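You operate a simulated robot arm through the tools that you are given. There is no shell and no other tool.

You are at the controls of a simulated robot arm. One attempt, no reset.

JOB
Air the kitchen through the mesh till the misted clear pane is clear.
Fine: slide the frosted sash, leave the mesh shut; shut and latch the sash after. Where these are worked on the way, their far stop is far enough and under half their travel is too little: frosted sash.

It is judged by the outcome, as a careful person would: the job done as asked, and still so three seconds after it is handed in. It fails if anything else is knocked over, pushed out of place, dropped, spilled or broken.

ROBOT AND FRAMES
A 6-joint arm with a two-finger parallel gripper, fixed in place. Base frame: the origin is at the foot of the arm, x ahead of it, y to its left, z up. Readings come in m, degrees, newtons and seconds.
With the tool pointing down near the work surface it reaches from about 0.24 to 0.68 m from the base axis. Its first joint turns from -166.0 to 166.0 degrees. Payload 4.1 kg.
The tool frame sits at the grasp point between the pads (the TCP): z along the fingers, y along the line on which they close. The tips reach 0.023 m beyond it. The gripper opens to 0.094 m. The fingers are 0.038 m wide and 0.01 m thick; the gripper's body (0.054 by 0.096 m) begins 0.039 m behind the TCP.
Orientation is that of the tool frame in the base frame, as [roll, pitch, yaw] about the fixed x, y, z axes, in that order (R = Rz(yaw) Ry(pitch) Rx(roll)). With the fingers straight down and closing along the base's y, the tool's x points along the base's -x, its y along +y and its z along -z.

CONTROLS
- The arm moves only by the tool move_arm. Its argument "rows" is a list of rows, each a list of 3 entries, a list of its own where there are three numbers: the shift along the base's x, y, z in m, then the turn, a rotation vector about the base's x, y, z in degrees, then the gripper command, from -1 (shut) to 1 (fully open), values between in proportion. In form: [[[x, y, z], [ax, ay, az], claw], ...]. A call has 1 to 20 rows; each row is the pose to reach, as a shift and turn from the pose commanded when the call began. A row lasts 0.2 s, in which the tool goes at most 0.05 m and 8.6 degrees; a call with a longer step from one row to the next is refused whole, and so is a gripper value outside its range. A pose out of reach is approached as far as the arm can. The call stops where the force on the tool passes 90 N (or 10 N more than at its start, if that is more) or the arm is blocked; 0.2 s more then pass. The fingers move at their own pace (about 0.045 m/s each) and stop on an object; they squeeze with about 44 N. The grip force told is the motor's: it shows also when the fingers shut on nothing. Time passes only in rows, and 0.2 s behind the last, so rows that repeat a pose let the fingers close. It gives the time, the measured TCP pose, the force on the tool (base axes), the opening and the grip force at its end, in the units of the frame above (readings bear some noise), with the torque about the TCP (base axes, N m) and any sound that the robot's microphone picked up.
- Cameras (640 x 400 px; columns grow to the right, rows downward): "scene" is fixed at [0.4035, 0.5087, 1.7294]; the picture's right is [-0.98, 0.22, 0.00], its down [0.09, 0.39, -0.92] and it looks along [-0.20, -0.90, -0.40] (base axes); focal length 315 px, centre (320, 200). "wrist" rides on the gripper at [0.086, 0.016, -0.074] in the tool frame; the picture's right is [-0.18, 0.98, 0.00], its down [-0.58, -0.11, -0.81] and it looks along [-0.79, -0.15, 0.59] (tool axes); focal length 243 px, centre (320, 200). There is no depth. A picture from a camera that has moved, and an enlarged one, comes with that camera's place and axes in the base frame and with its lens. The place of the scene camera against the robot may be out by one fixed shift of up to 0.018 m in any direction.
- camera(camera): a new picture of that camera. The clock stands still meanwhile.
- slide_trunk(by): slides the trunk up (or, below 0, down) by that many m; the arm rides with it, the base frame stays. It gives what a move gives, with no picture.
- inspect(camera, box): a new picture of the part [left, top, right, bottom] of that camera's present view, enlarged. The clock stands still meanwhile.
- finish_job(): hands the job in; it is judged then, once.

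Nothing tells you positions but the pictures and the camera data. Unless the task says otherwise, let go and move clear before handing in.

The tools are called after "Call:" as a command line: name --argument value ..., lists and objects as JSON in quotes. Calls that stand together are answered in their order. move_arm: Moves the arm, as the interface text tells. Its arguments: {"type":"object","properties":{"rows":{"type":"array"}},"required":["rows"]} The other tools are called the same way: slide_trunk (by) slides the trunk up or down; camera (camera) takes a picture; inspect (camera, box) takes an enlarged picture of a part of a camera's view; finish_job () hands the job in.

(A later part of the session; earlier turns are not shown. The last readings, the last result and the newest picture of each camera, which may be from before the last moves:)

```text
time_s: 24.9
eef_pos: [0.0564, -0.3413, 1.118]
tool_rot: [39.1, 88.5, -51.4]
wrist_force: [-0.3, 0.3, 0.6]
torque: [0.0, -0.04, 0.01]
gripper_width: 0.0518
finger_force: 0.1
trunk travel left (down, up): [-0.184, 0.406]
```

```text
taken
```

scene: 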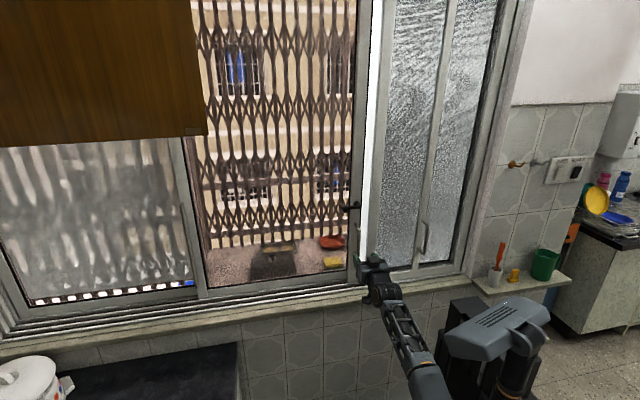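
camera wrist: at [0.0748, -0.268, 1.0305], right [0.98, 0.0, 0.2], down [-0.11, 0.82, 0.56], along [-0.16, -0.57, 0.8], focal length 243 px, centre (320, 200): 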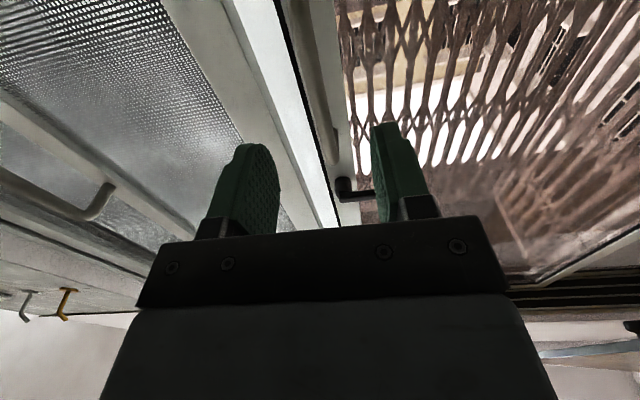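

Call:
inspect --camera "wrist" --box '[200, 0, 440, 220]'

Call:
inspect --camera "scene" --box '[330, 190, 394, 300]'

```text
1.82 times, centred on (320, 110) of wrist
camera zoom: at [0.0748, -0.268, 1.0305], right [0.98, 0.0, 0.2], down [-0.11, 0.82, 0.56], along [-0.16, -0.57, 0.8], focal length 441 px, centre (320, 364)
```

zoom: 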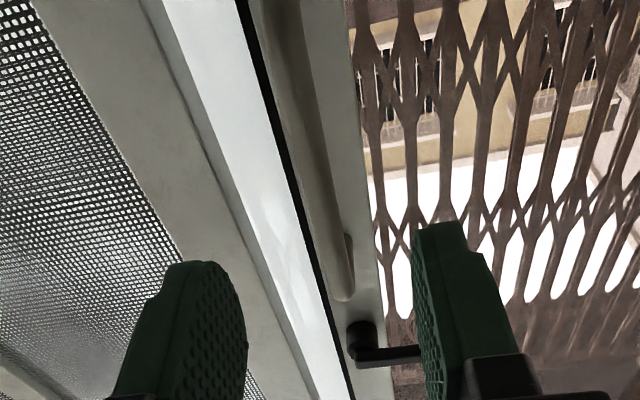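

```text
3.64 times, centred on (362, 245) of scene
camera zoom: at [0.4035, 0.5087, 1.7294], right [-0.98, 0.22, 0.0], down [0.09, 0.39, -0.92], along [-0.2, -0.9, -0.4], focal length 1146 px, centre (167, 36)
```

zoom: 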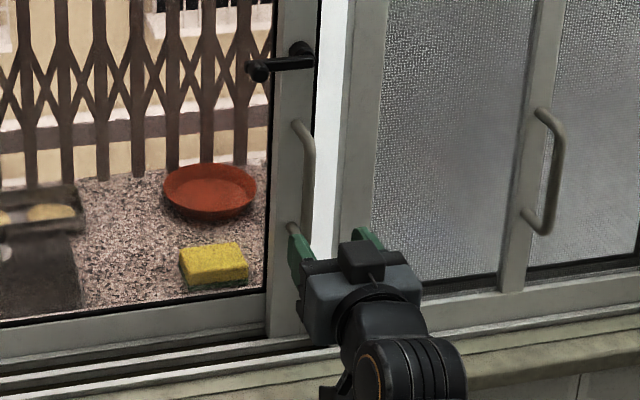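

The latch lever now points horizontally and the bar is centred ahead at x≈0.053. I'll narrow the fingers slightly and go in to straddle the handle bar, keeping clear of the mesh frame.

Call:
move_arm --rows '[[[-0.003, -0.02, 0.002], [0, 0, 0], -0.15], [[-0.003, -0.045, 0.002], [0, 0, 0], -0.15], [[-0.003, -0.06, 0.002], [0, 0, 0], -0.15], [[-0.003, -0.075, 0.002], [0, 0, 0], -0.15], [[-0.003, -0.089, 0.002], [0, 0, 0], -0.15], [[-0.003, -0.089, 0.002], [0, 0, 0], -0.15]]'

Call:
camera --camera "wrist"

Call:
inspect --camera "scene" --box '[330, 190, 394, 300]'

```text
time_s: 26.3
eef_pos: [0.0527, -0.4307, 1.119]
tool_rot: [35.7, 88.6, -54.7]
wrist_force: [0.1, 0.1, 0.5]
torque: [-0.03, 0.01, 0.0]
gripper_width: 0.0402
finger_force: 0.1
trunk travel left (down, up): [-0.184, 0.406]
```

```text
taken
camera wrist: at [0.0725, -0.3577, 1.0322], right [0.98, 0.0, 0.2], down [-0.11, 0.82, 0.56], along [-0.16, -0.57, 0.8], focal length 243 px, centre (320, 200)
```

wrist: 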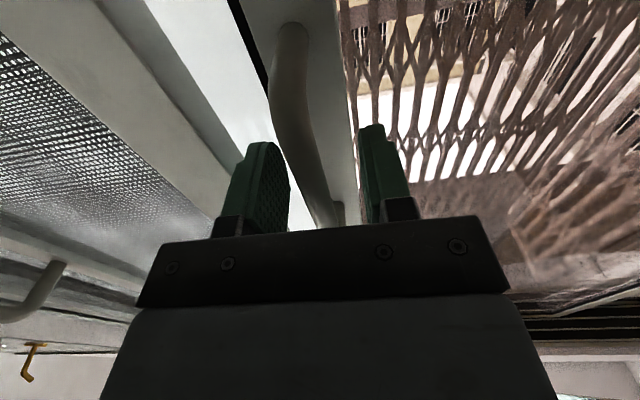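

```text
3.64 times, centred on (362, 245) of scene
camera zoom: at [0.4035, 0.5087, 1.7294], right [-0.98, 0.22, 0.0], down [0.09, 0.39, -0.92], along [-0.2, -0.9, -0.4], focal length 1146 px, centre (167, 36)
```

zoom: 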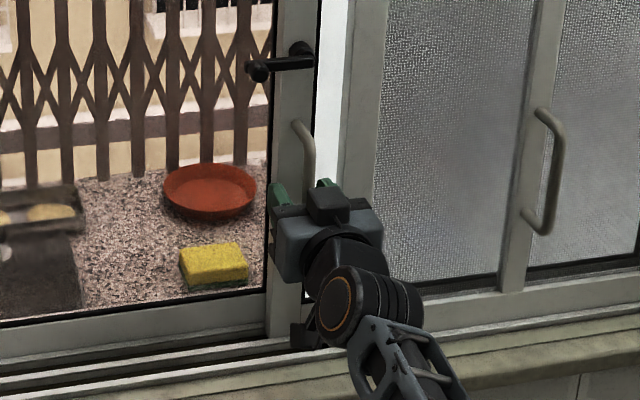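

The bar is between the fingers. I'll close to a loose hold and start sliding the sash toward +x, a short distance first to feel the resistance.

Call:
move_arm --rows '[[[0, 0, 0], [0, 0, 0], -0.45], [[0, 0, 0], [0, 0, 0], -0.45], [[0.01, 0, 0], [0, 0, 0], -0.45], [[0.02, 0, 0], [0, 0, 0], -0.45], [[0.035, 0, 0], [0, 0, 0], -0.45], [[0.05, 0, 0], [0, 0, 0], -0.45], [[0.05, 0, 0], [0, 0, 0], -0.45]]'

Call:
camera --camera "scene"

Call:
camera --camera "wrist"

```text
time_s: 27.9
eef_pos: [0.1031, -0.4303, 1.1195]
tool_rot: [35.8, 88.6, -54.3]
wrist_force: [0.3, -0.2, 0.0]
torque: [-0.01, -0.03, -0.02]
gripper_width: 0.026
finger_force: 0.0
out of reach, approached as far as the arm can: row 3, 4, 5
trunk travel left (down, up): [-0.184, 0.406]
```

```text
taken
```

scene: 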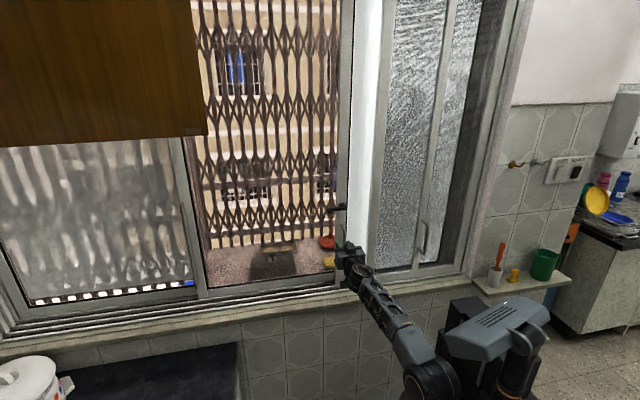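

```text
taken
camera wrist: at [0.1231, -0.3574, 1.0322], right [0.98, 0.0, 0.2], down [-0.12, 0.82, 0.56], along [-0.16, -0.57, 0.8], focal length 243 px, centre (320, 200)
```

wrist: 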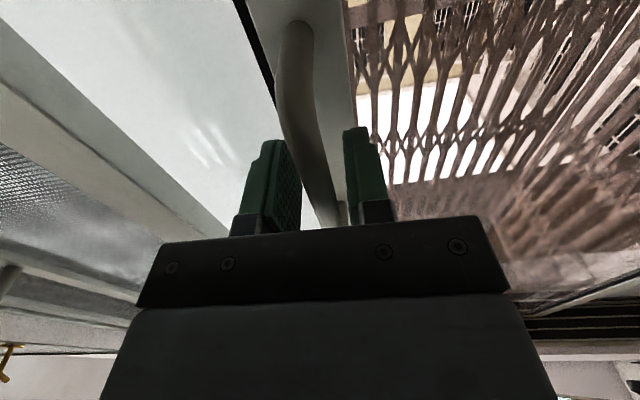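

The sash slides easily with almost no force. I'll keep sliding it toward +x.

Call:
move_arm --rows '[[[0.025, 0, 0], [0, 0, 0], -0.45], [[0.05, 0, 0], [0, 0, 0], -0.45], [[0.075, 0, 0], [0, 0, 0], -0.45], [[0.1, 0, 0], [0, 0, 0], -0.45], [[0.125, 0, 0], [0, 0, 0], -0.45], [[0.15, 0, 0], [0, 0, 0], -0.45], [[0.175, 0, 0], [0, 0, 0], -0.45], [[0.2, 0, 0], [0, 0, 0], -0.45], [[0.2, 0, 0], [0, 0, 0], -0.45]]'

Call:
camera --camera "scene"

Call:
camera --camera "wrist"

```text
time_s: 29.9
eef_pos: [0.3028, -0.4297, 1.1189]
tool_rot: [35.8, 88.6, -54.3]
wrist_force: [-0.6, -0.2, 0.6]
torque: [0.03, 0.03, -0.01]
gripper_width: 0.0259
finger_force: 0.0
trunk travel left (down, up): [-0.184, 0.406]
```

```text
taken
```

scene: 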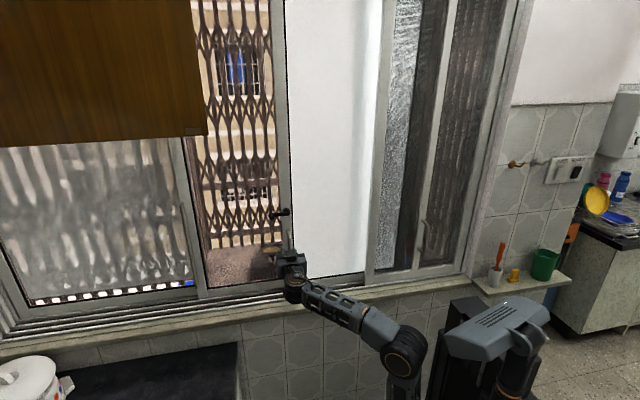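

```text
taken
camera wrist: at [0.3227, -0.3571, 1.0316], right [0.98, 0.0, 0.2], down [-0.11, 0.82, 0.56], along [-0.16, -0.58, 0.8], focal length 243 px, centre (320, 200)
```

wrist: 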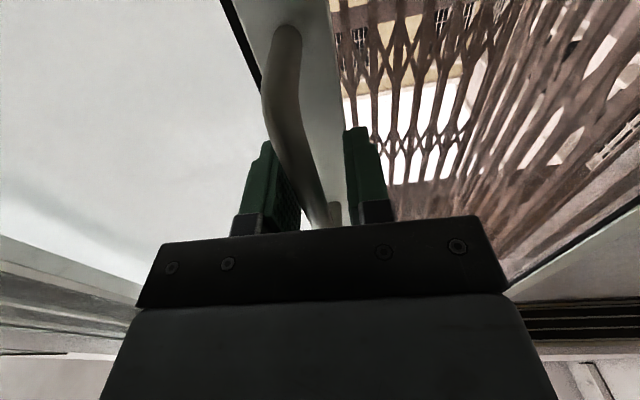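

Over half the opening is uncovered behind the mesh. I'll keep sliding toward the far stop.

Call:
move_arm --rows '[[[0.02, 0, 0], [0, 0, 2], -0.45], [[0.04, 0, 0], [0, 0, 4], -0.45], [[0.06, 0, 0], [0, 0, 6], -0.45], [[0.08, 0, 0], [0, 0, 8], -0.45], [[0.1, 0, 0], [0, 0, 10], -0.45], [[0.12, 0, 0], [0, 0, 12], -0.45], [[0.14, 0, 0], [0, 0, 14], -0.45], [[0.14, 0, 0], [0, 0, 14], -0.45]]'

Call:
camera --camera "scene"

Call:
camera --camera "wrist"

```text
time_s: 31.7
eef_pos: [0.4419, -0.4305, 1.117]
tool_rot: [35.6, 88.5, -40.5]
wrist_force: [-0.2, 0.0, -0.3]
torque: [-0.04, 0.01, -0.01]
gripper_width: 0.0259
finger_force: 0.0
trunk travel left (down, up): [-0.184, 0.406]
```

```text
taken
```

scene: 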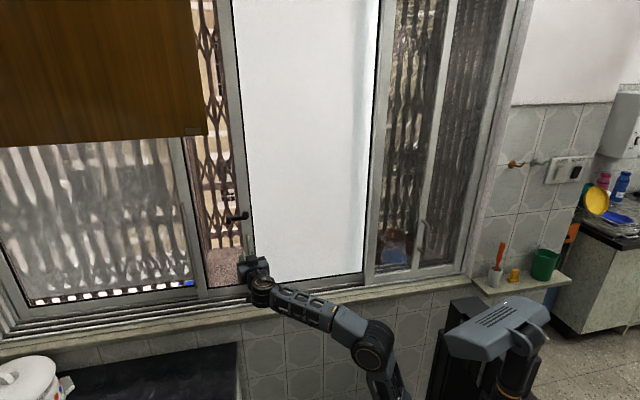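

```text
taken
camera wrist: at [0.4443, -0.3546, 1.031], right [0.95, 0.24, 0.2], down [-0.31, 0.77, 0.56], along [-0.02, -0.6, 0.8], focal length 243 px, centre (320, 200)
```

wrist: 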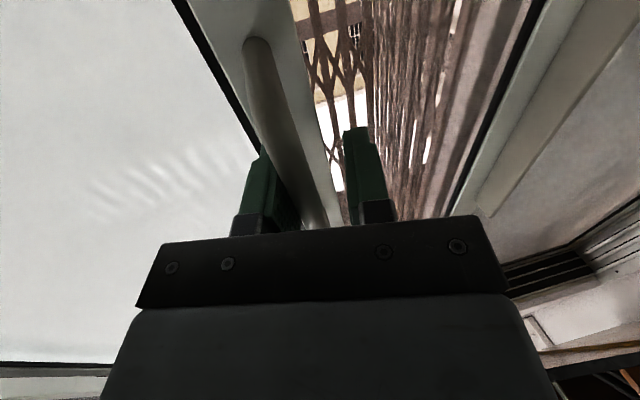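

Call:
move_arm --rows '[[[0.015, 0, 0], [0, 0, 1], -0.45], [[0.03, 0, 0], [0, 0, 2], -0.45], [[0.045, 0, 0], [0, 0, 3], -0.45], [[0.06, 0, 0], [0, 0, 4], -0.45], [[0.07, 0, 0], [0, 0, 5], -0.45], [[0.07, 0, 0], [0, 0, 5], -0.45]]'

Call:
camera --camera "scene"

Call:
camera --camera "wrist"

```text
time_s: 32.8
eef_pos: [0.487, -0.4333, 1.1233]
tool_rot: [58.2, 88.4, -16.5]
wrist_force: [-72.0, 24.5, -21.3]
torque: [0.19, 0.56, -1.0]
gripper_width: 0.054
finger_force: 31.4
trunk travel left (down, up): [-0.184, 0.406]
stopped in row 5: the force on the tool passed its limit at 97 N (the readings are from after the stop); the commanded pose is now the measured one
```

```text
taken
```

scene: 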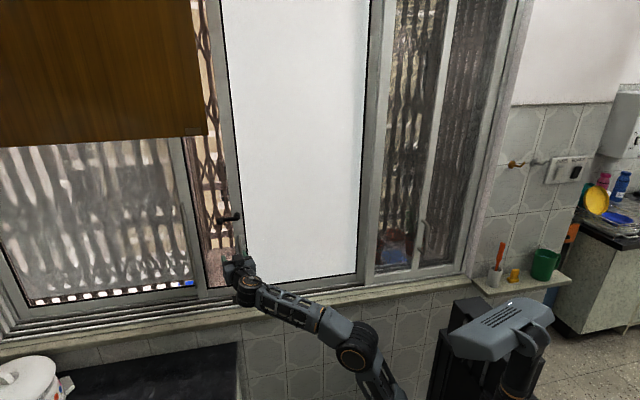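

```text
taken
camera wrist: at [0.4869, -0.3571, 1.0366], right [0.94, 0.26, 0.21], down [-0.33, 0.75, 0.57], along [-0.01, -0.6, 0.8], focal length 243 px, centre (320, 200)
```

wrist: 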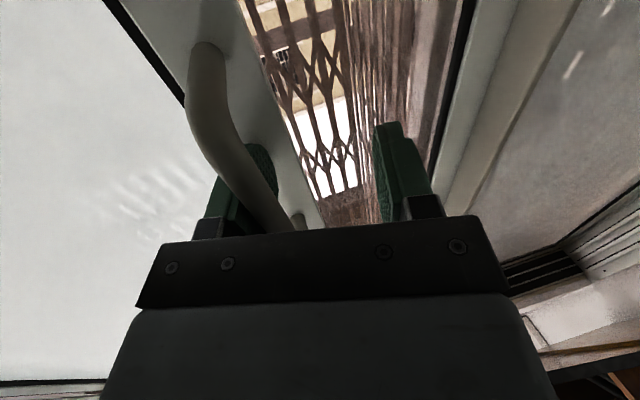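

The sash has hit its far stop, with the handle at about x≈0.46 and the whole bay behind the mesh open. I'll ease off the push and then wait, watching the misted pane.

Call:
move_arm --rows '[[[-0.012, 0, 0], [0, 0, 0], -0.3], [[-0.02, 0, 0], [0, 0, 0], -0.3], [[-0.02, 0, 0], [0, 0, 0], -0.3]]'

Call:
camera --camera "scene"

Call:
inspect --camera "scene" --box '[0, 130, 260, 330]'

```text
time_s: 33.6
eef_pos: [0.4785, -0.4318, 1.1179]
tool_rot: [53.5, 88.7, -19.7]
wrist_force: [-14.5, -5.1, 2.0]
torque: [0.01, 0.38, 0.3]
gripper_width: 0.0394
finger_force: 7.4
trunk travel left (down, up): [-0.184, 0.406]
```

```text
taken
```

scene: 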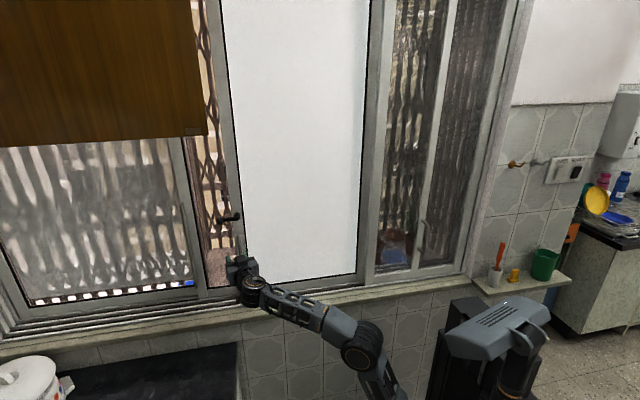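

```text
2.00 times, centred on (130, 230) of scene
camera zoom: at [0.4035, 0.5087, 1.7294], right [-0.98, 0.22, 0.0], down [0.09, 0.39, -0.92], along [-0.2, -0.9, -0.4], focal length 630 px, centre (700, 140)
```

zoom: 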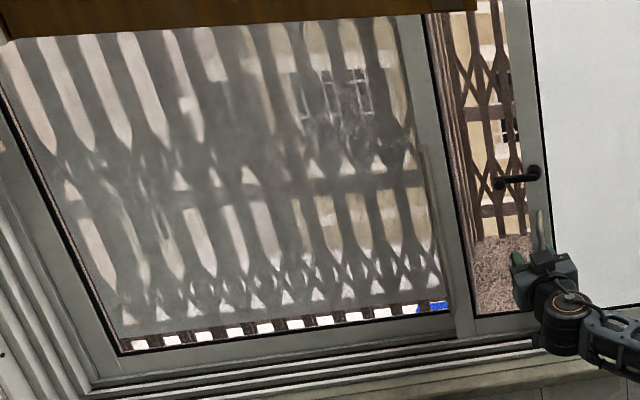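

The mist is already thinning. I'll centre the fingers on the bar so nothing is loaded, and let time pass.

Call:
move_arm --rows '[[[-0.012, 0, 0], [0, 0, 0], -0.2], [[-0.012, 0, 0], [0, 0, 0], -0.2], [[-0.012, 0, 0], [0, 0, 0], -0.2], [[-0.012, 0, 0], [0, 0, 0], -0.2], [[-0.012, 0, 0], [0, 0, 0], -0.2], [[-0.012, 0, 0], [0, 0, 0], -0.2], [[-0.012, 0, 0], [0, 0, 0], -0.2], [[-0.012, 0, 0], [0, 0, 0], -0.2], [[-0.012, 0, 0], [0, 0, 0], -0.2], [[-0.012, 0, 0], [0, 0, 0], -0.2], [[-0.012, 0, 0], [0, 0, 0], -0.2], [[-0.012, 0, 0], [0, 0, 0], -0.2], [[-0.012, 0, 0], [0, 0, 0], -0.2], [[-0.012, 0, 0], [0, 0, 0], -0.2], [[-0.012, 0, 0], [0, 0, 0], -0.2], [[-0.012, 0, 0], [0, 0, 0], -0.2], [[-0.012, 0, 0], [0, 0, 0], -0.2], [[-0.012, 0, 0], [0, 0, 0], -0.2], [[-0.012, 0, 0], [0, 0, 0], -0.2], [[-0.012, 0, 0], [0, 0, 0], -0.2]]'

Call:
camera --camera "scene"

Call:
inspect --camera "scene" --box '[0, 130, 260, 330]'

```text
time_s: 37.8
eef_pos: [0.4684, -0.432, 1.119]
tool_rot: [49.3, 88.7, -24.2]
wrist_force: [0.3, -0.3, 0.0]
torque: [-0.02, 0.0, 0.05]
gripper_width: 0.0375
finger_force: 0.0
trunk travel left (down, up): [-0.184, 0.406]
```

```text
taken
```

scene: 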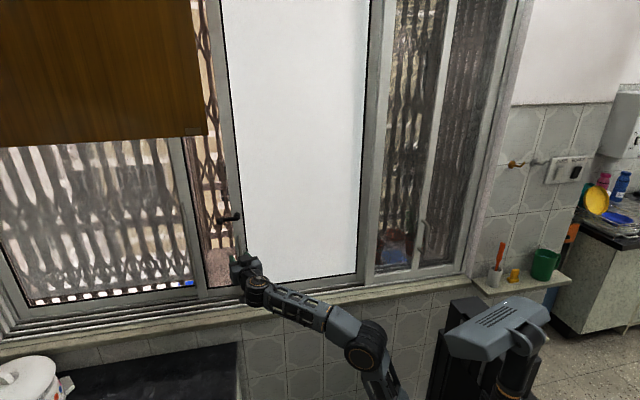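

```text
2.00 times, centred on (130, 230) of scene
camera zoom: at [0.4035, 0.5087, 1.7294], right [-0.98, 0.22, 0.0], down [0.09, 0.39, -0.92], along [-0.2, -0.9, -0.4], focal length 630 px, centre (700, 140)
```

zoom: 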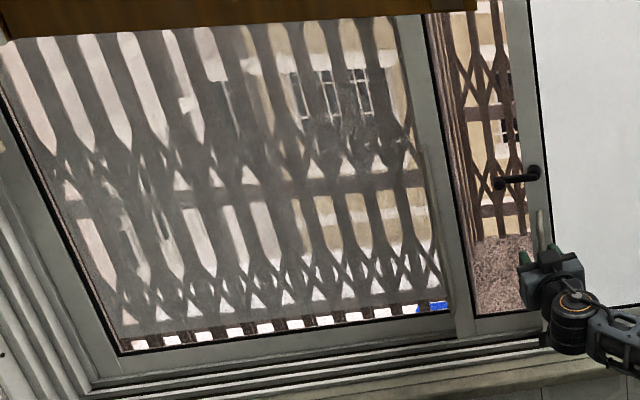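

The mist is slowly clearing, so I'll keep waiting.

Call:
move_arm --rows '[[[0, 0, 0], [0, 0, 0], -0.2], [[0, 0, 0], [0, 0, 0], -0.2], [[0, 0, 0], [0, 0, 0], -0.2], [[0, 0, 0], [0, 0, 0], -0.2], [[0, 0, 0], [0, 0, 0], -0.2], [[0, 0, 0], [0, 0, 0], -0.2], [[0, 0, 0], [0, 0, 0], -0.2], [[0, 0, 0], [0, 0, 0], -0.2], [[0, 0, 0], [0, 0, 0], -0.2], [[0, 0, 0], [0, 0, 0], -0.2], [[0, 0, 0], [0, 0, 0], -0.2], [[0, 0, 0], [0, 0, 0], -0.2], [[0, 0, 0], [0, 0, 0], -0.2], [[0, 0, 0], [0, 0, 0], -0.2], [[0, 0, 0], [0, 0, 0], -0.2], [[0, 0, 0], [0, 0, 0], -0.2], [[0, 0, 0], [0, 0, 0], -0.2], [[0, 0, 0], [0, 0, 0], -0.2], [[0, 0, 0], [0, 0, 0], -0.2], [[0, 0, 0], [0, 0, 0], -0.2]]'

Call:
move_arm --rows '[[[0, 0, 0], [0, 0, 0], -0.2], [[0, 0, 0], [0, 0, 0], -0.2], [[0, 0, 0], [0, 0, 0], -0.2], [[0, 0, 0], [0, 0, 0], -0.2], [[0, 0, 0], [0, 0, 0], -0.2], [[0, 0, 0], [0, 0, 0], -0.2], [[0, 0, 0], [0, 0, 0], -0.2], [[0, 0, 0], [0, 0, 0], -0.2], [[0, 0, 0], [0, 0, 0], -0.2], [[0, 0, 0], [0, 0, 0], -0.2], [[0, 0, 0], [0, 0, 0], -0.2], [[0, 0, 0], [0, 0, 0], -0.2], [[0, 0, 0], [0, 0, 0], -0.2], [[0, 0, 0], [0, 0, 0], -0.2], [[0, 0, 0], [0, 0, 0], -0.2], [[0, 0, 0], [0, 0, 0], -0.2], [[0, 0, 0], [0, 0, 0], -0.2], [[0, 0, 0], [0, 0, 0], -0.2], [[0, 0, 0], [0, 0, 0], -0.2], [[0, 0, 0], [0, 0, 0], -0.2]]'

Call:
inspect --camera "scene" --box '[0, 130, 260, 330]'

```text
time_s: 42.0
eef_pos: [0.4677, -0.4318, 1.1179]
tool_rot: [49.2, 88.7, -24.1]
wrist_force: [-0.4, -0.2, 0.2]
torque: [-0.01, 0.0, -0.01]
gripper_width: 0.0376
finger_force: 0.2
trunk travel left (down, up): [-0.184, 0.406]
```

```text
time_s: 46.2
eef_pos: [0.4677, -0.4324, 1.1195]
tool_rot: [49.3, 88.8, -24.2]
wrist_force: [0.8, -1.0, -0.4]
torque: [-0.01, -0.01, -0.02]
gripper_width: 0.0376
finger_force: 0.1
trunk travel left (down, up): [-0.184, 0.406]
```

```text
2.00 times, centred on (130, 230) of scene
camera zoom: at [0.4035, 0.5087, 1.7294], right [-0.98, 0.22, 0.0], down [0.09, 0.39, -0.92], along [-0.2, -0.9, -0.4], focal length 630 px, centre (700, 140)
```

zoom: 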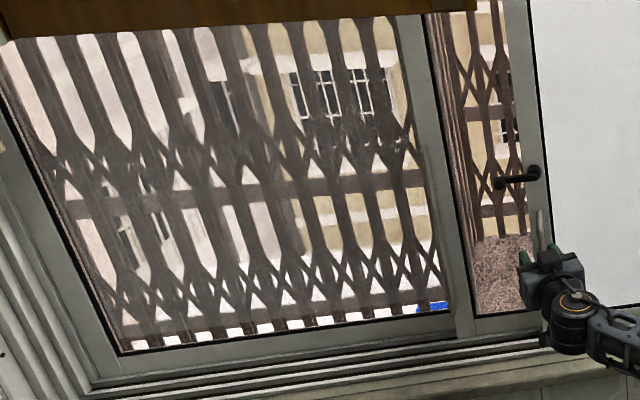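

Most of the mist is gone but a slight haze remains, so I'll wait longer.

Call:
move_arm --rows '[[[0, 0, 0], [0, 0, 0], -0.2], [[0, 0, 0], [0, 0, 0], -0.2], [[0, 0, 0], [0, 0, 0], -0.2], [[0, 0, 0], [0, 0, 0], -0.2], [[0, 0, 0], [0, 0, 0], -0.2], [[0, 0, 0], [0, 0, 0], -0.2], [[0, 0, 0], [0, 0, 0], -0.2], [[0, 0, 0], [0, 0, 0], -0.2], [[0, 0, 0], [0, 0, 0], -0.2], [[0, 0, 0], [0, 0, 0], -0.2], [[0, 0, 0], [0, 0, 0], -0.2], [[0, 0, 0], [0, 0, 0], -0.2], [[0, 0, 0], [0, 0, 0], -0.2], [[0, 0, 0], [0, 0, 0], -0.2], [[0, 0, 0], [0, 0, 0], -0.2], [[0, 0, 0], [0, 0, 0], -0.2], [[0, 0, 0], [0, 0, 0], -0.2], [[0, 0, 0], [0, 0, 0], -0.2], [[0, 0, 0], [0, 0, 0], -0.2], [[0, 0, 0], [0, 0, 0], -0.2]]'

Call:
inspect --camera "scene" --box '[0, 130, 260, 330]'

Call:
move_arm --rows '[[[0, 0, 0], [0, 0, 0], -0.2], [[0, 0, 0], [0, 0, 0], -0.2], [[0, 0, 0], [0, 0, 0], -0.2], [[0, 0, 0], [0, 0, 0], -0.2], [[0, 0, 0], [0, 0, 0], -0.2], [[0, 0, 0], [0, 0, 0], -0.2], [[0, 0, 0], [0, 0, 0], -0.2], [[0, 0, 0], [0, 0, 0], -0.2], [[0, 0, 0], [0, 0, 0], -0.2], [[0, 0, 0], [0, 0, 0], -0.2], [[0, 0, 0], [0, 0, 0], -0.2], [[0, 0, 0], [0, 0, 0], -0.2], [[0, 0, 0], [0, 0, 0], -0.2], [[0, 0, 0], [0, 0, 0], -0.2], [[0, 0, 0], [0, 0, 0], -0.2], [[0, 0, 0], [0, 0, 0], -0.2], [[0, 0, 0], [0, 0, 0], -0.2], [[0, 0, 0], [0, 0, 0], -0.2], [[0, 0, 0], [0, 0, 0], -0.2], [[0, 0, 0], [0, 0, 0], -0.2]]'

Call:
inspect --camera "scene" --box '[0, 130, 260, 330]'

```text
time_s: 50.4
eef_pos: [0.4678, -0.4314, 1.1184]
tool_rot: [49.2, 88.8, -24.1]
wrist_force: [0.3, -0.6, -0.4]
torque: [0.0, 0.0, -0.02]
gripper_width: 0.0375
finger_force: 0.1
trunk travel left (down, up): [-0.184, 0.406]
```

```text
2.00 times, centred on (130, 230) of scene
camera zoom: at [0.4035, 0.5087, 1.7294], right [-0.98, 0.22, 0.0], down [0.09, 0.39, -0.92], along [-0.2, -0.9, -0.4], focal length 630 px, centre (700, 140)
```

zoom: 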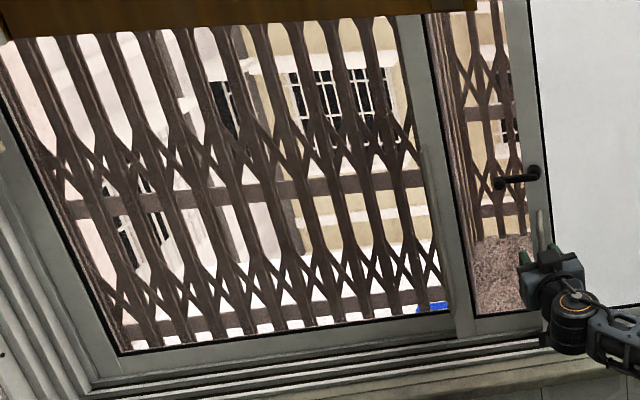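

```text
time_s: 54.6
eef_pos: [0.4687, -0.432, 1.1181]
tool_rot: [49.1, 88.6, -24.1]
wrist_force: [-0.2, -0.7, -1.2]
torque: [-0.02, -0.02, 0.01]
gripper_width: 0.0374
finger_force: 0.1
trunk travel left (down, up): [-0.184, 0.406]
```

```text
2.00 times, centred on (130, 230) of scene
camera zoom: at [0.4035, 0.5087, 1.7294], right [-0.98, 0.22, 0.0], down [0.09, 0.39, -0.92], along [-0.2, -0.9, -0.4], focal length 630 px, centre (700, 140)
```

zoom: 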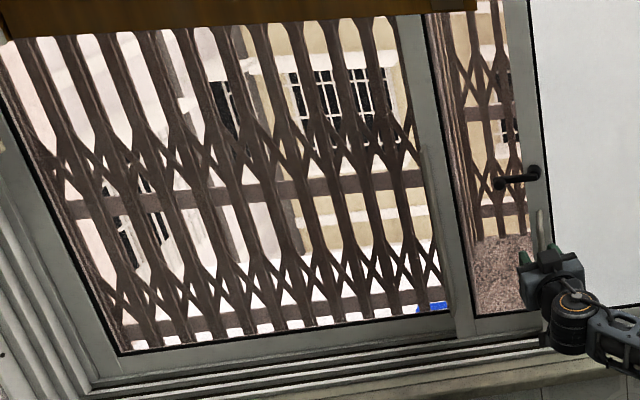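

The pane looks clear and nothing changed over the last 4 s. I'll check closely for leftover haze before closing.

Call:
inspect --camera "scene" --box '[0, 140, 110, 210]'

Call:
inspect --camera "scene" --box '[80, 130, 200, 205]'

Call:
inspect --camera "scene" --box '[30, 220, 200, 310]'

Call:
camera --camera "scene"

```text
5.71 times, centred on (55, 175) of scene
camera zoom: at [0.4035, 0.5087, 1.7294], right [-0.98, 0.22, 0.0], down [0.09, 0.39, -0.92], along [-0.2, -0.9, -0.4], focal length 1801 px, centre (1834, 343)
```

zoom: 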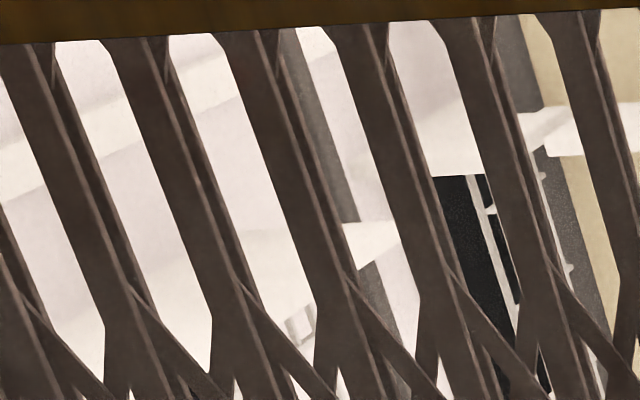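

```text
5.33 times, centred on (140, 168) of scene
camera zoom: at [0.4035, 0.5087, 1.7294], right [-0.98, 0.22, 0.0], down [0.09, 0.39, -0.92], along [-0.2, -0.9, -0.4], focal length 1681 px, centre (1280, 373)
```

zoom: 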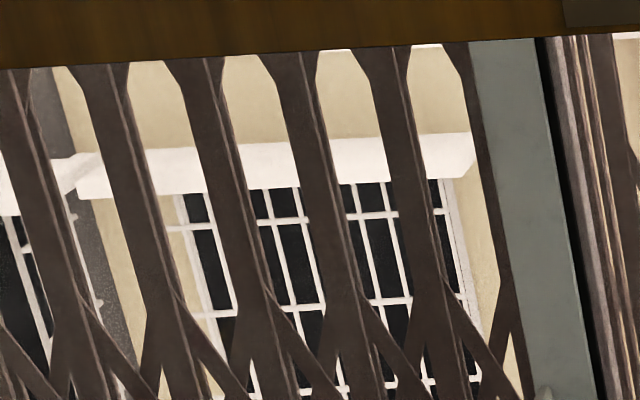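

```text
3.76 times, centred on (115, 265) of scene
camera zoom: at [0.4035, 0.5087, 1.7294], right [-0.98, 0.22, 0.0], down [0.09, 0.39, -0.92], along [-0.2, -0.9, -0.4], focal length 1186 px, centre (1092, -45)
```

zoom: 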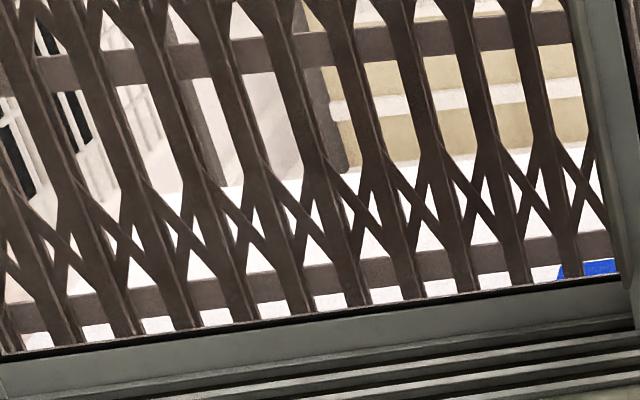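

```text
taken
```

scene: 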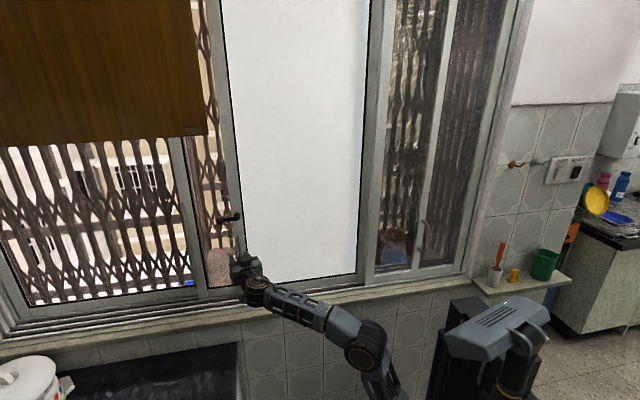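

The pane is fully clear. Now I'll slide the sash back toward -x to close it, unwinding the small yaw on the way.

Call:
move_arm --rows '[[[0, 0, 0], [0, 0, 0], -0.45], [[-0.01, 0, 0], [0, 0, -1], -0.45], [[-0.03, 0, 0], [0, 0, -2], -0.45], [[-0.055, 0, 0], [0, 0, -3], -0.45], [[-0.08, 0, 0], [0, 0, -5], -0.45], [[-0.105, 0, 0], [0, 0, -7], -0.45], [[-0.13, 0, 0], [0, 0, -9], -0.45], [[-0.155, 0, 0], [0, 0, -11], -0.45], [[-0.18, 0, 0], [0, 0, -13], -0.45], [[-0.205, 0, 0], [0, 0, -15.5], -0.45], [[-0.23, 0, 0], [0, 0, -15.5], -0.45], [[-0.255, 0, 0], [0, 0, -15.5], -0.45], [[-0.28, 0, 0], [0, 0, -15.5], -0.45], [[-0.305, 0, 0], [0, 0, -15.5], -0.45], [[-0.325, 0, 0], [0, 0, -15.5], -0.45], [[-0.325, 0, 0], [0, 0, -15.5], -0.45]]'

Call:
camera --camera "scene"

Call:
camera --camera "wrist"

```text
time_s: 58.0
eef_pos: [0.1434, -0.4304, 1.1186]
tool_rot: [48.9, 88.7, -39.8]
wrist_force: [0.1, 0.7, 0.0]
torque: [-0.02, -0.02, 0.03]
gripper_width: 0.0259
finger_force: 0.0
trunk travel left (down, up): [-0.184, 0.406]
```

```text
taken
```

scene: 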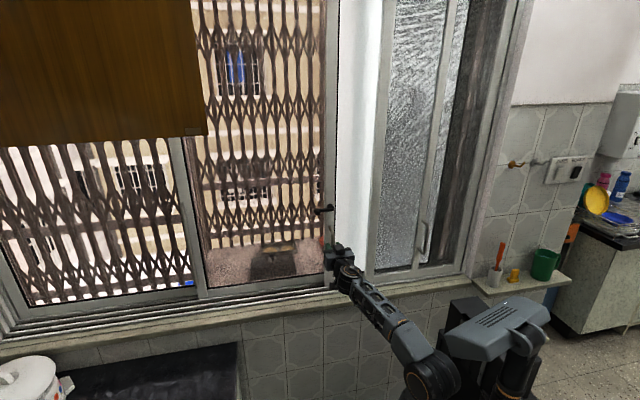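

```text
taken
camera wrist: at [0.1609, -0.3573, 1.0322], right [0.98, 0.02, 0.2], down [-0.13, 0.81, 0.57], along [-0.15, -0.58, 0.8], focal length 243 px, centre (320, 200)
```

wrist: 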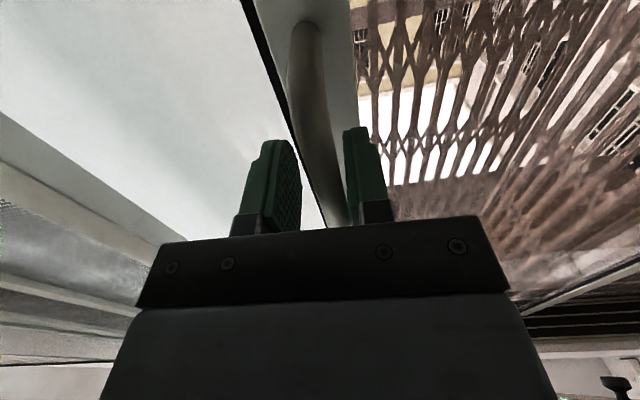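

Closing is going well. I'll slow down for the last few centimetres and feel for the closed stop.

Call:
move_arm --rows '[[[-0.02, 0, 0], [0, 0, -0.5], -0.45], [[-0.04, 0, 0], [0, 0, -1], -0.45], [[-0.06, 0, 0], [0, 0, -1], -0.45], [[-0.075, 0, 0], [0, 0, -1], -0.45], [[-0.085, 0, 0], [0, 0, -1], -0.45], [[-0.09, 0, 0], [0, 0, -1], -0.45], [[-0.09, 0, 0], [0, 0, -1], -0.45]]'

Call:
inspect --camera "scene" --box '[330, 190, 394, 300]'

```text
time_s: 59.6
eef_pos: [0.0584, -0.4312, 1.1178]
tool_rot: [60.3, 89.0, -29.6]
wrist_force: [5.0, 0.7, 0.6]
torque: [0.02, 0.08, -0.07]
gripper_width: 0.028
finger_force: 2.7
out of reach, approached as far as the arm can: row 5, 6, 7
trunk travel left (down, up): [-0.184, 0.406]
```

```text
3.64 times, centred on (362, 245) of scene
camera zoom: at [0.4035, 0.5087, 1.7294], right [-0.98, 0.22, 0.0], down [0.09, 0.39, -0.92], along [-0.2, -0.9, -0.4], focal length 1146 px, centre (167, 36)
```

zoom: 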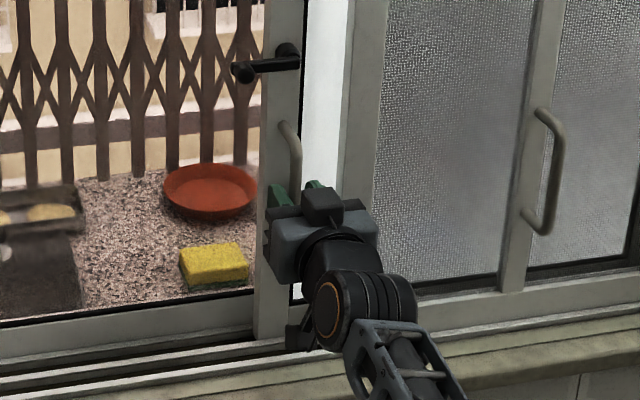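

The handle is still about 15 mm short of its original closed place. I'll keep pushing it gently.

Call:
move_arm --rows '[[[-0.004, 0, 0], [0, 0, 0], -0.45], [[-0.008, 0, 0], [0, 0, 0], -0.45], [[-0.008, 0, 0], [0, 0, 0], -0.45]]'

Call:
camera --camera "wrist"

Call:
inspect --camera "scene" --box '[330, 190, 394, 300]'

```text
time_s: 60.4
eef_pos: [0.0498, -0.4322, 1.1169]
tool_rot: [49.3, 88.8, -40.6]
wrist_force: [4.1, 1.4, -0.9]
torque: [0.05, 0.1, 0.0]
gripper_width: 0.0276
finger_force: 2.1
trunk travel left (down, up): [-0.184, 0.406]
```

```text
taken
camera wrist: at [0.0696, -0.3581, 1.0309], right [0.98, 0.01, 0.2], down [-0.12, 0.81, 0.57], along [-0.16, -0.58, 0.8], focal length 243 px, centre (320, 200)
```

wrist: 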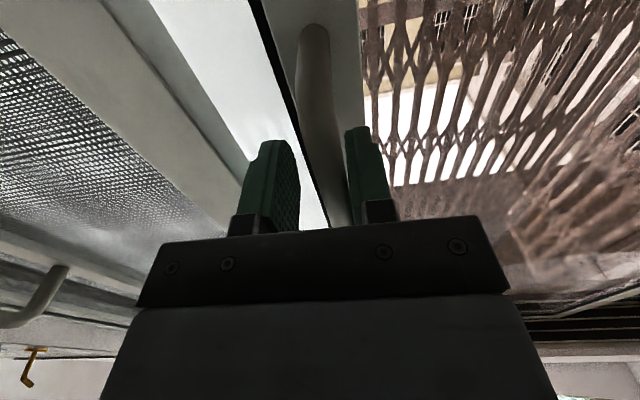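

```text
3.64 times, centred on (362, 245) of scene
camera zoom: at [0.4035, 0.5087, 1.7294], right [-0.98, 0.22, 0.0], down [0.09, 0.39, -0.92], along [-0.2, -0.9, -0.4], focal length 1146 px, centre (167, 36)
```

zoom: 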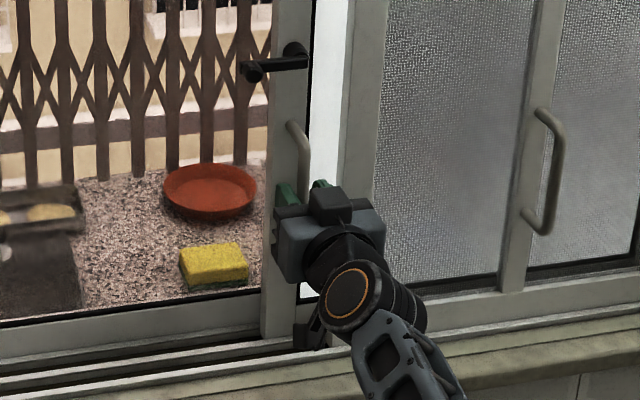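

About 8 mm remain. I'll grip the bar firmly, which pulls it toward the tool centre and keeps the outer finger clear of the mesh frame, then press gently to the closed stop.

Call:
move_arm --rows '[[[0, 0, 0], [0, 0, 0], -0.7], [[0, 0, 0], [0, 0, 0], -1], [[0, 0, 0], [0, 0, 0], -1], [[0, 0, 0], [0, 0, 0], -1]]'

Call:
inspect --camera "scene" --box '[330, 190, 394, 300]'

```text
time_s: 61.4
eef_pos: [0.0517, -0.4322, 1.1166]
tool_rot: [41.1, 89.0, -48.7]
wrist_force: [12.2, -1.6, 1.6]
torque: [0.25, 1.86, -0.1]
gripper_width: 0.0121
finger_force: 45.0
trunk travel left (down, up): [-0.184, 0.406]
```

```text
3.64 times, centred on (362, 245) of scene
camera zoom: at [0.4035, 0.5087, 1.7294], right [-0.98, 0.22, 0.0], down [0.09, 0.39, -0.92], along [-0.2, -0.9, -0.4], focal length 1146 px, centre (167, 36)
```

zoom: 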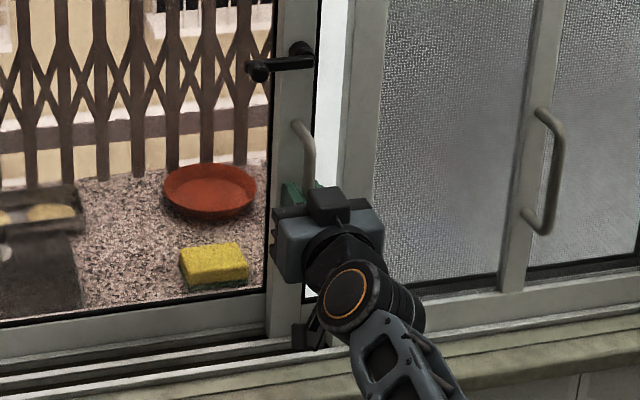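

The handle is back at its original closed position and pressing on the stop. I'll give a slight extra push, relax, open the fingers and back out.

Call:
move_arm --rows '[[[-0.003, 0, 0], [0, 0, 0], -1], [[-0.003, 0, 0], [0, 0, 0], -1], [[0.002, 0, 0], [0, 0, 0], -0.8], [[0.002, 0, 0], [0, 0, 0], -0.2], [[0.002, 0, 0], [0, 0, 0], -0.15], [[0.002, 0, 0], [0, 0, 0], -0.15]]'

Call:
inspect --camera "wrist" --box '[180, 0, 440, 230]'

Call:
inspect --camera "scene" --box '[330, 190, 394, 300]'

```text
time_s: 62.8
eef_pos: [0.0528, -0.4312, 1.118]
tool_rot: [47.5, 88.6, -42.4]
wrist_force: [-0.5, -0.2, 0.5]
torque: [0.02, -0.01, 0.0]
gripper_width: 0.0397
finger_force: 0.0
trunk travel left (down, up): [-0.184, 0.406]
```

```text
1.74 times, centred on (310, 115) of wrist
camera zoom: at [0.071, -0.3581, 1.0311], right [0.98, 0.01, 0.2], down [-0.12, 0.81, 0.57], along [-0.16, -0.58, 0.8], focal length 422 px, centre (337, 348)
```

zoom: 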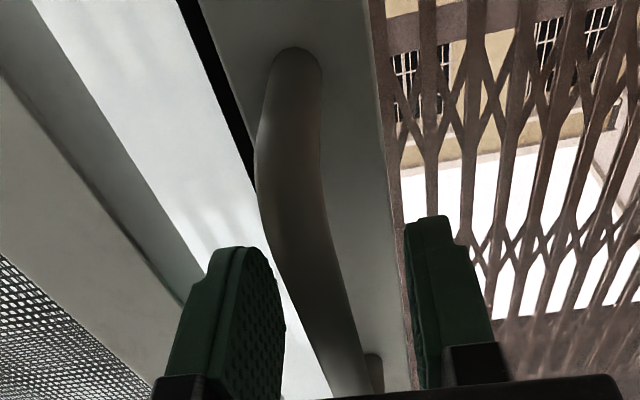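

```text
3.64 times, centred on (362, 245) of scene
camera zoom: at [0.4035, 0.5087, 1.7294], right [-0.98, 0.22, 0.0], down [0.09, 0.39, -0.92], along [-0.2, -0.9, -0.4], focal length 1146 px, centre (167, 36)
```

zoom: 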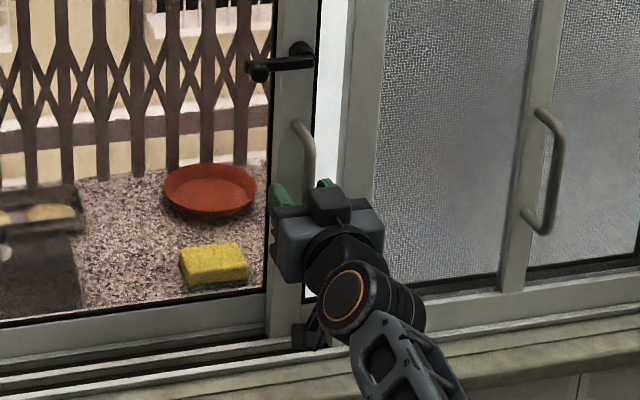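

The sash is shut at its original position. I'll back out, raise the trunk to latch height, and turn the tool so the fingers straddle the horizontal lever.

Call:
move_arm --rows '[[[0, 0.03, 0], [0, 0, 0], -0.15], [[0, 0.06, 0], [0, 0, 0], 0.1], [[0, 0.09, 0], [0, 0, 0], 0.1], [[0, 0.09, 0], [0, 0, 0], 0.1]]'

Call:
slide_trunk --by 0.15

Call:
camera --camera "wrist"

Call:
camera --camera "scene"

```text
time_s: 63.8
eef_pos: [0.0511, -0.3405, 1.116]
tool_rot: [51.1, 88.8, -39.0]
wrist_force: [-0.2, -0.1, -0.6]
torque: [0.02, -0.01, 0.01]
gripper_width: 0.0518
finger_force: 0.0
trunk travel left (down, up): [-0.184, 0.406]
```

```text
time_s: 65.6
eef_pos: [0.0518, -0.34, 1.2669]
tool_rot: [49.3, 88.8, -40.5]
wrist_force: [-0.6, -0.3, 0.5]
torque: [-0.01, 0.02, 0.0]
gripper_width: 0.0515
finger_force: 0.1
trunk travel left (down, up): [-0.334, 0.256]
```

```text
taken
camera wrist: at [0.0711, -0.2676, 1.1804], right [0.98, 0.01, 0.2], down [-0.12, 0.81, 0.57], along [-0.16, -0.58, 0.8], focal length 243 px, centre (320, 200)
```

wrist: 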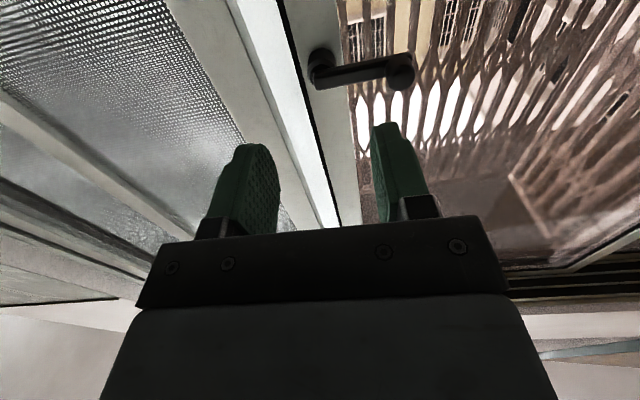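

```text
taken
```

scene: 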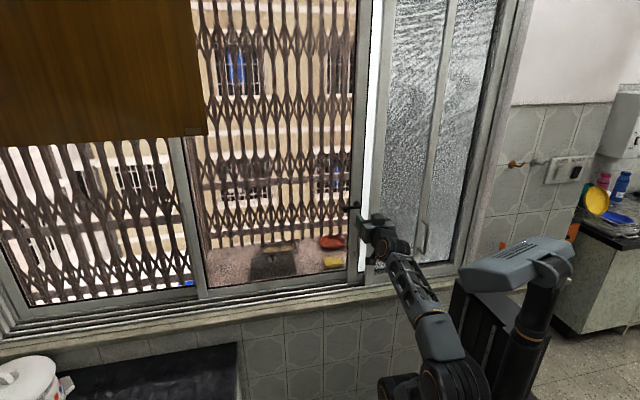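

The lever is horizontal with its knob at about (0.106, -0.414, 1.264). I'll rotate the tool 90° and line up with it.

Call:
move_arm --rows '[[[0.005, 0, 0], [0, 8.2, 0], 0.0], [[0.01, 0, 0], [0, 16.4, 0], 0.0], [[0.015, 0, 0], [0, 24.6, 0], 0.0], [[0.02, 0, 0], [0, 32.8, 0], 0.0], [[0.025, 0, 0], [0, 41, 0], 0.0], [[0.03, 0, 0], [0, 49.2, 0], 0.0], [[0.035, 0, 0], [0, 57.4, 0], 0.0], [[0.04, 0, 0], [0, 65.6, 0], 0.0], [[0.045, 0, -0.001], [0, 73.8, 0], 0.0], [[0.05, 0, -0.002], [0, 82, 0], 0.0], [[0.055, 0, -0.003], [0, 90, 0], 0.0], [[0.055, 0, -0.003], [0, 90, 0], 0.0]]'

Call:
camera --camera "wrist"

Call:
inspect --camera "wrist" --box '[200, 0, 440, 230]'

```text
time_s: 68.2
eef_pos: [0.1068, -0.3403, 1.2636]
tool_rot: [-90.2, 0.8, -179.1]
wrist_force: [-0.5, -0.1, 0.0]
torque: [-0.02, 0.04, 0.02]
gripper_width: 0.0469
finger_force: 0.0
trunk travel left (down, up): [-0.334, 0.256]
```

```text
taken
camera wrist: at [0.0214, -0.2675, 1.2474], right [0.2, 0.01, -0.98], down [0.57, 0.81, 0.12], along [0.8, -0.58, 0.16], focal length 243 px, centre (320, 200)
```

wrist: 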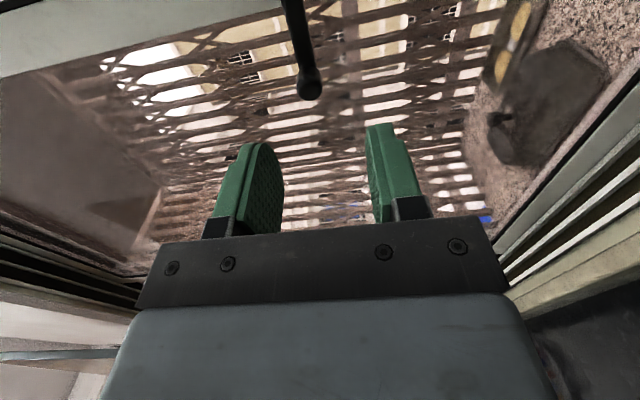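

```text
1.74 times, centred on (320, 115) of wrist
camera zoom: at [0.0214, -0.2675, 1.2474], right [0.2, 0.01, -0.98], down [0.57, 0.81, 0.12], along [0.8, -0.58, 0.16], focal length 422 px, centre (320, 348)
```

zoom: 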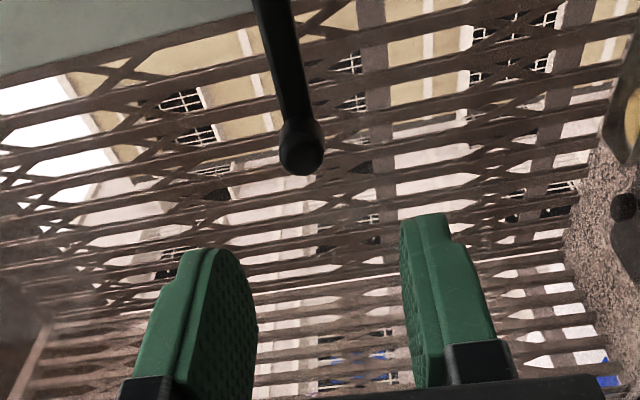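

The knob is about 6 mm above my tool centre, so I'll shift up, move in to straddle it, and narrow the fingers.

Call:
move_arm --rows '[[[0, 0, 0.006], [0, 0, 0], 0.0], [[0, -0.03, 0.006], [0, 0, 0], 0.0], [[0, -0.055, 0.006], [0, 0, 0], 0.0], [[0, -0.07, 0.006], [0, 0, 0], 0.0], [[0, -0.081, 0.006], [0, 0, 0], 0.0], [[0, -0.081, 0.006], [0, 0, 0], -0.3], [[0, -0.081, 0.006], [0, 0, 0], -0.45], [[0, -0.081, 0.006], [0, 0, 0], -0.45]]'

Call:
camera --camera "wrist"

```text
time_s: 70.0
eef_pos: [0.1069, -0.4231, 1.2694]
tool_rot: [-90.2, 0.9, -179.1]
wrist_force: [-0.1, -0.5, 1.0]
torque: [0.01, 0.02, 0.0]
gripper_width: 0.0259
finger_force: 0.1
trunk travel left (down, up): [-0.334, 0.256]
```

```text
taken
camera wrist: at [0.0215, -0.3496, 1.2533], right [0.2, 0.01, -0.98], down [0.57, 0.81, 0.12], along [0.8, -0.58, 0.16], focal length 243 px, centre (320, 200)
```

wrist: 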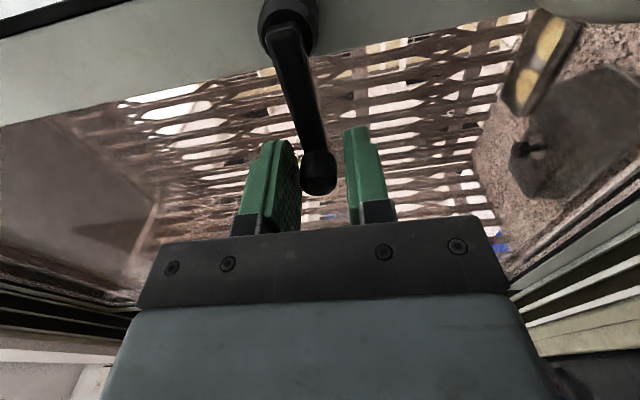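

The fingers straddle the lever. I'll swing it back up in the reverse arc toward the latched (vertical) position.

Call:
move_arm --rows '[[[-0.0005, 0, 0.0071], [0, -8, 0], -0.45], [[-0.002, 0, 0.0141], [0, -16, 0], -0.45], [[-0.0044, 0, 0.0207], [0, -24, 0], -0.45], [[-0.0077, 0, 0.027], [0, -32, 0], -0.45], [[-0.0119, 0, 0.0328], [0, -40, 0], -0.45], [[-0.0169, 0, 0.0379], [0, -48, 0], -0.45], [[-0.0225, 0, 0.0423], [0, -56, 0], -0.45], [[-0.0286, 0, 0.0458], [0, -64, 0], -0.45], [[-0.0352, 0, 0.0485], [0, -72, 0], -0.45], [[-0.0421, 0, 0.0502], [0, -80, 0], -0.45], [[-0.0421, 0, 0.0502], [0, -80, 0], -0.45]]'

Call:
camera --camera "wrist"

Call:
camera --camera "scene"

```text
time_s: 72.4
eef_pos: [0.0654, -0.422, 1.32]
tool_rot: [-85.1, 81.0, -174.7]
wrist_force: [0.4, -0.5, 0.5]
torque: [0.0, -0.01, 0.01]
gripper_width: 0.0257
finger_force: 0.1
trunk travel left (down, up): [-0.334, 0.256]
```

```text
taken
camera wrist: at [0.0687, -0.3485, 1.2316], right [1.0, 0.01, 0.03], down [-0.02, 0.81, 0.58], along [-0.02, -0.58, 0.81], focal length 243 px, centre (320, 200)
```

wrist: 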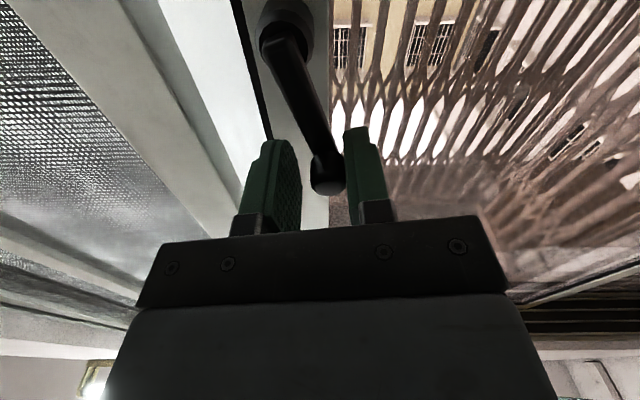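

```text
taken
```

scene: 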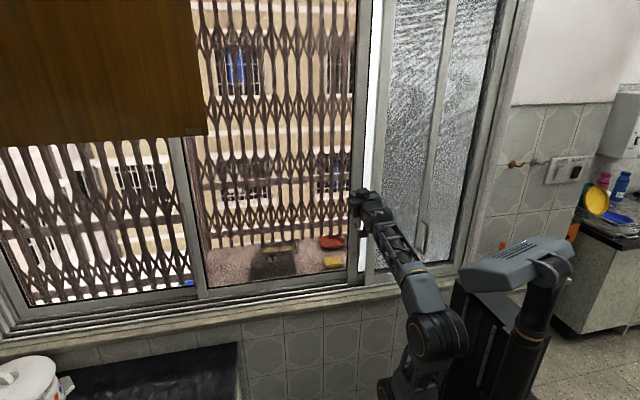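

Call:
move_arm --rows '[[[-0.0045, 0, 0.0005], [0, -5, 0], -0.45], [[-0.0089, 0, 0.0006], [0, -10, 0], -0.45], [[-0.0115, 0, 0.0006], [0, -11, 0], -0.45], [[-0.0135, 0, 0.0006], [0, -11, 0], -0.45], [[-0.0135, 0, 0.0006], [0, -11, 0], -0.45]]'

Call:
inspect --camera "wrist" --box '[200, 0, 440, 230]'

```text
time_s: 73.6
eef_pos: [0.0515, -0.4235, 1.3197]
tool_rot: [67.3, 87.9, -22.4]
wrist_force: [-0.1, -0.1, 0.5]
torque: [0.02, -0.01, 0.01]
gripper_width: 0.0261
finger_force: 0.0
trunk travel left (down, up): [-0.334, 0.256]
```

```text
1.74 times, centred on (320, 115) of wrist
camera zoom: at [0.0721, -0.3489, 1.2345], right [0.98, 0.01, 0.22], down [-0.13, 0.81, 0.57], along [-0.17, -0.58, 0.8], focal length 422 px, centre (320, 348)
```

zoom: 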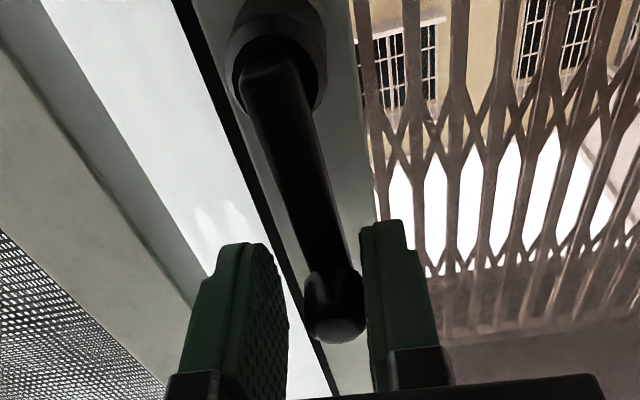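

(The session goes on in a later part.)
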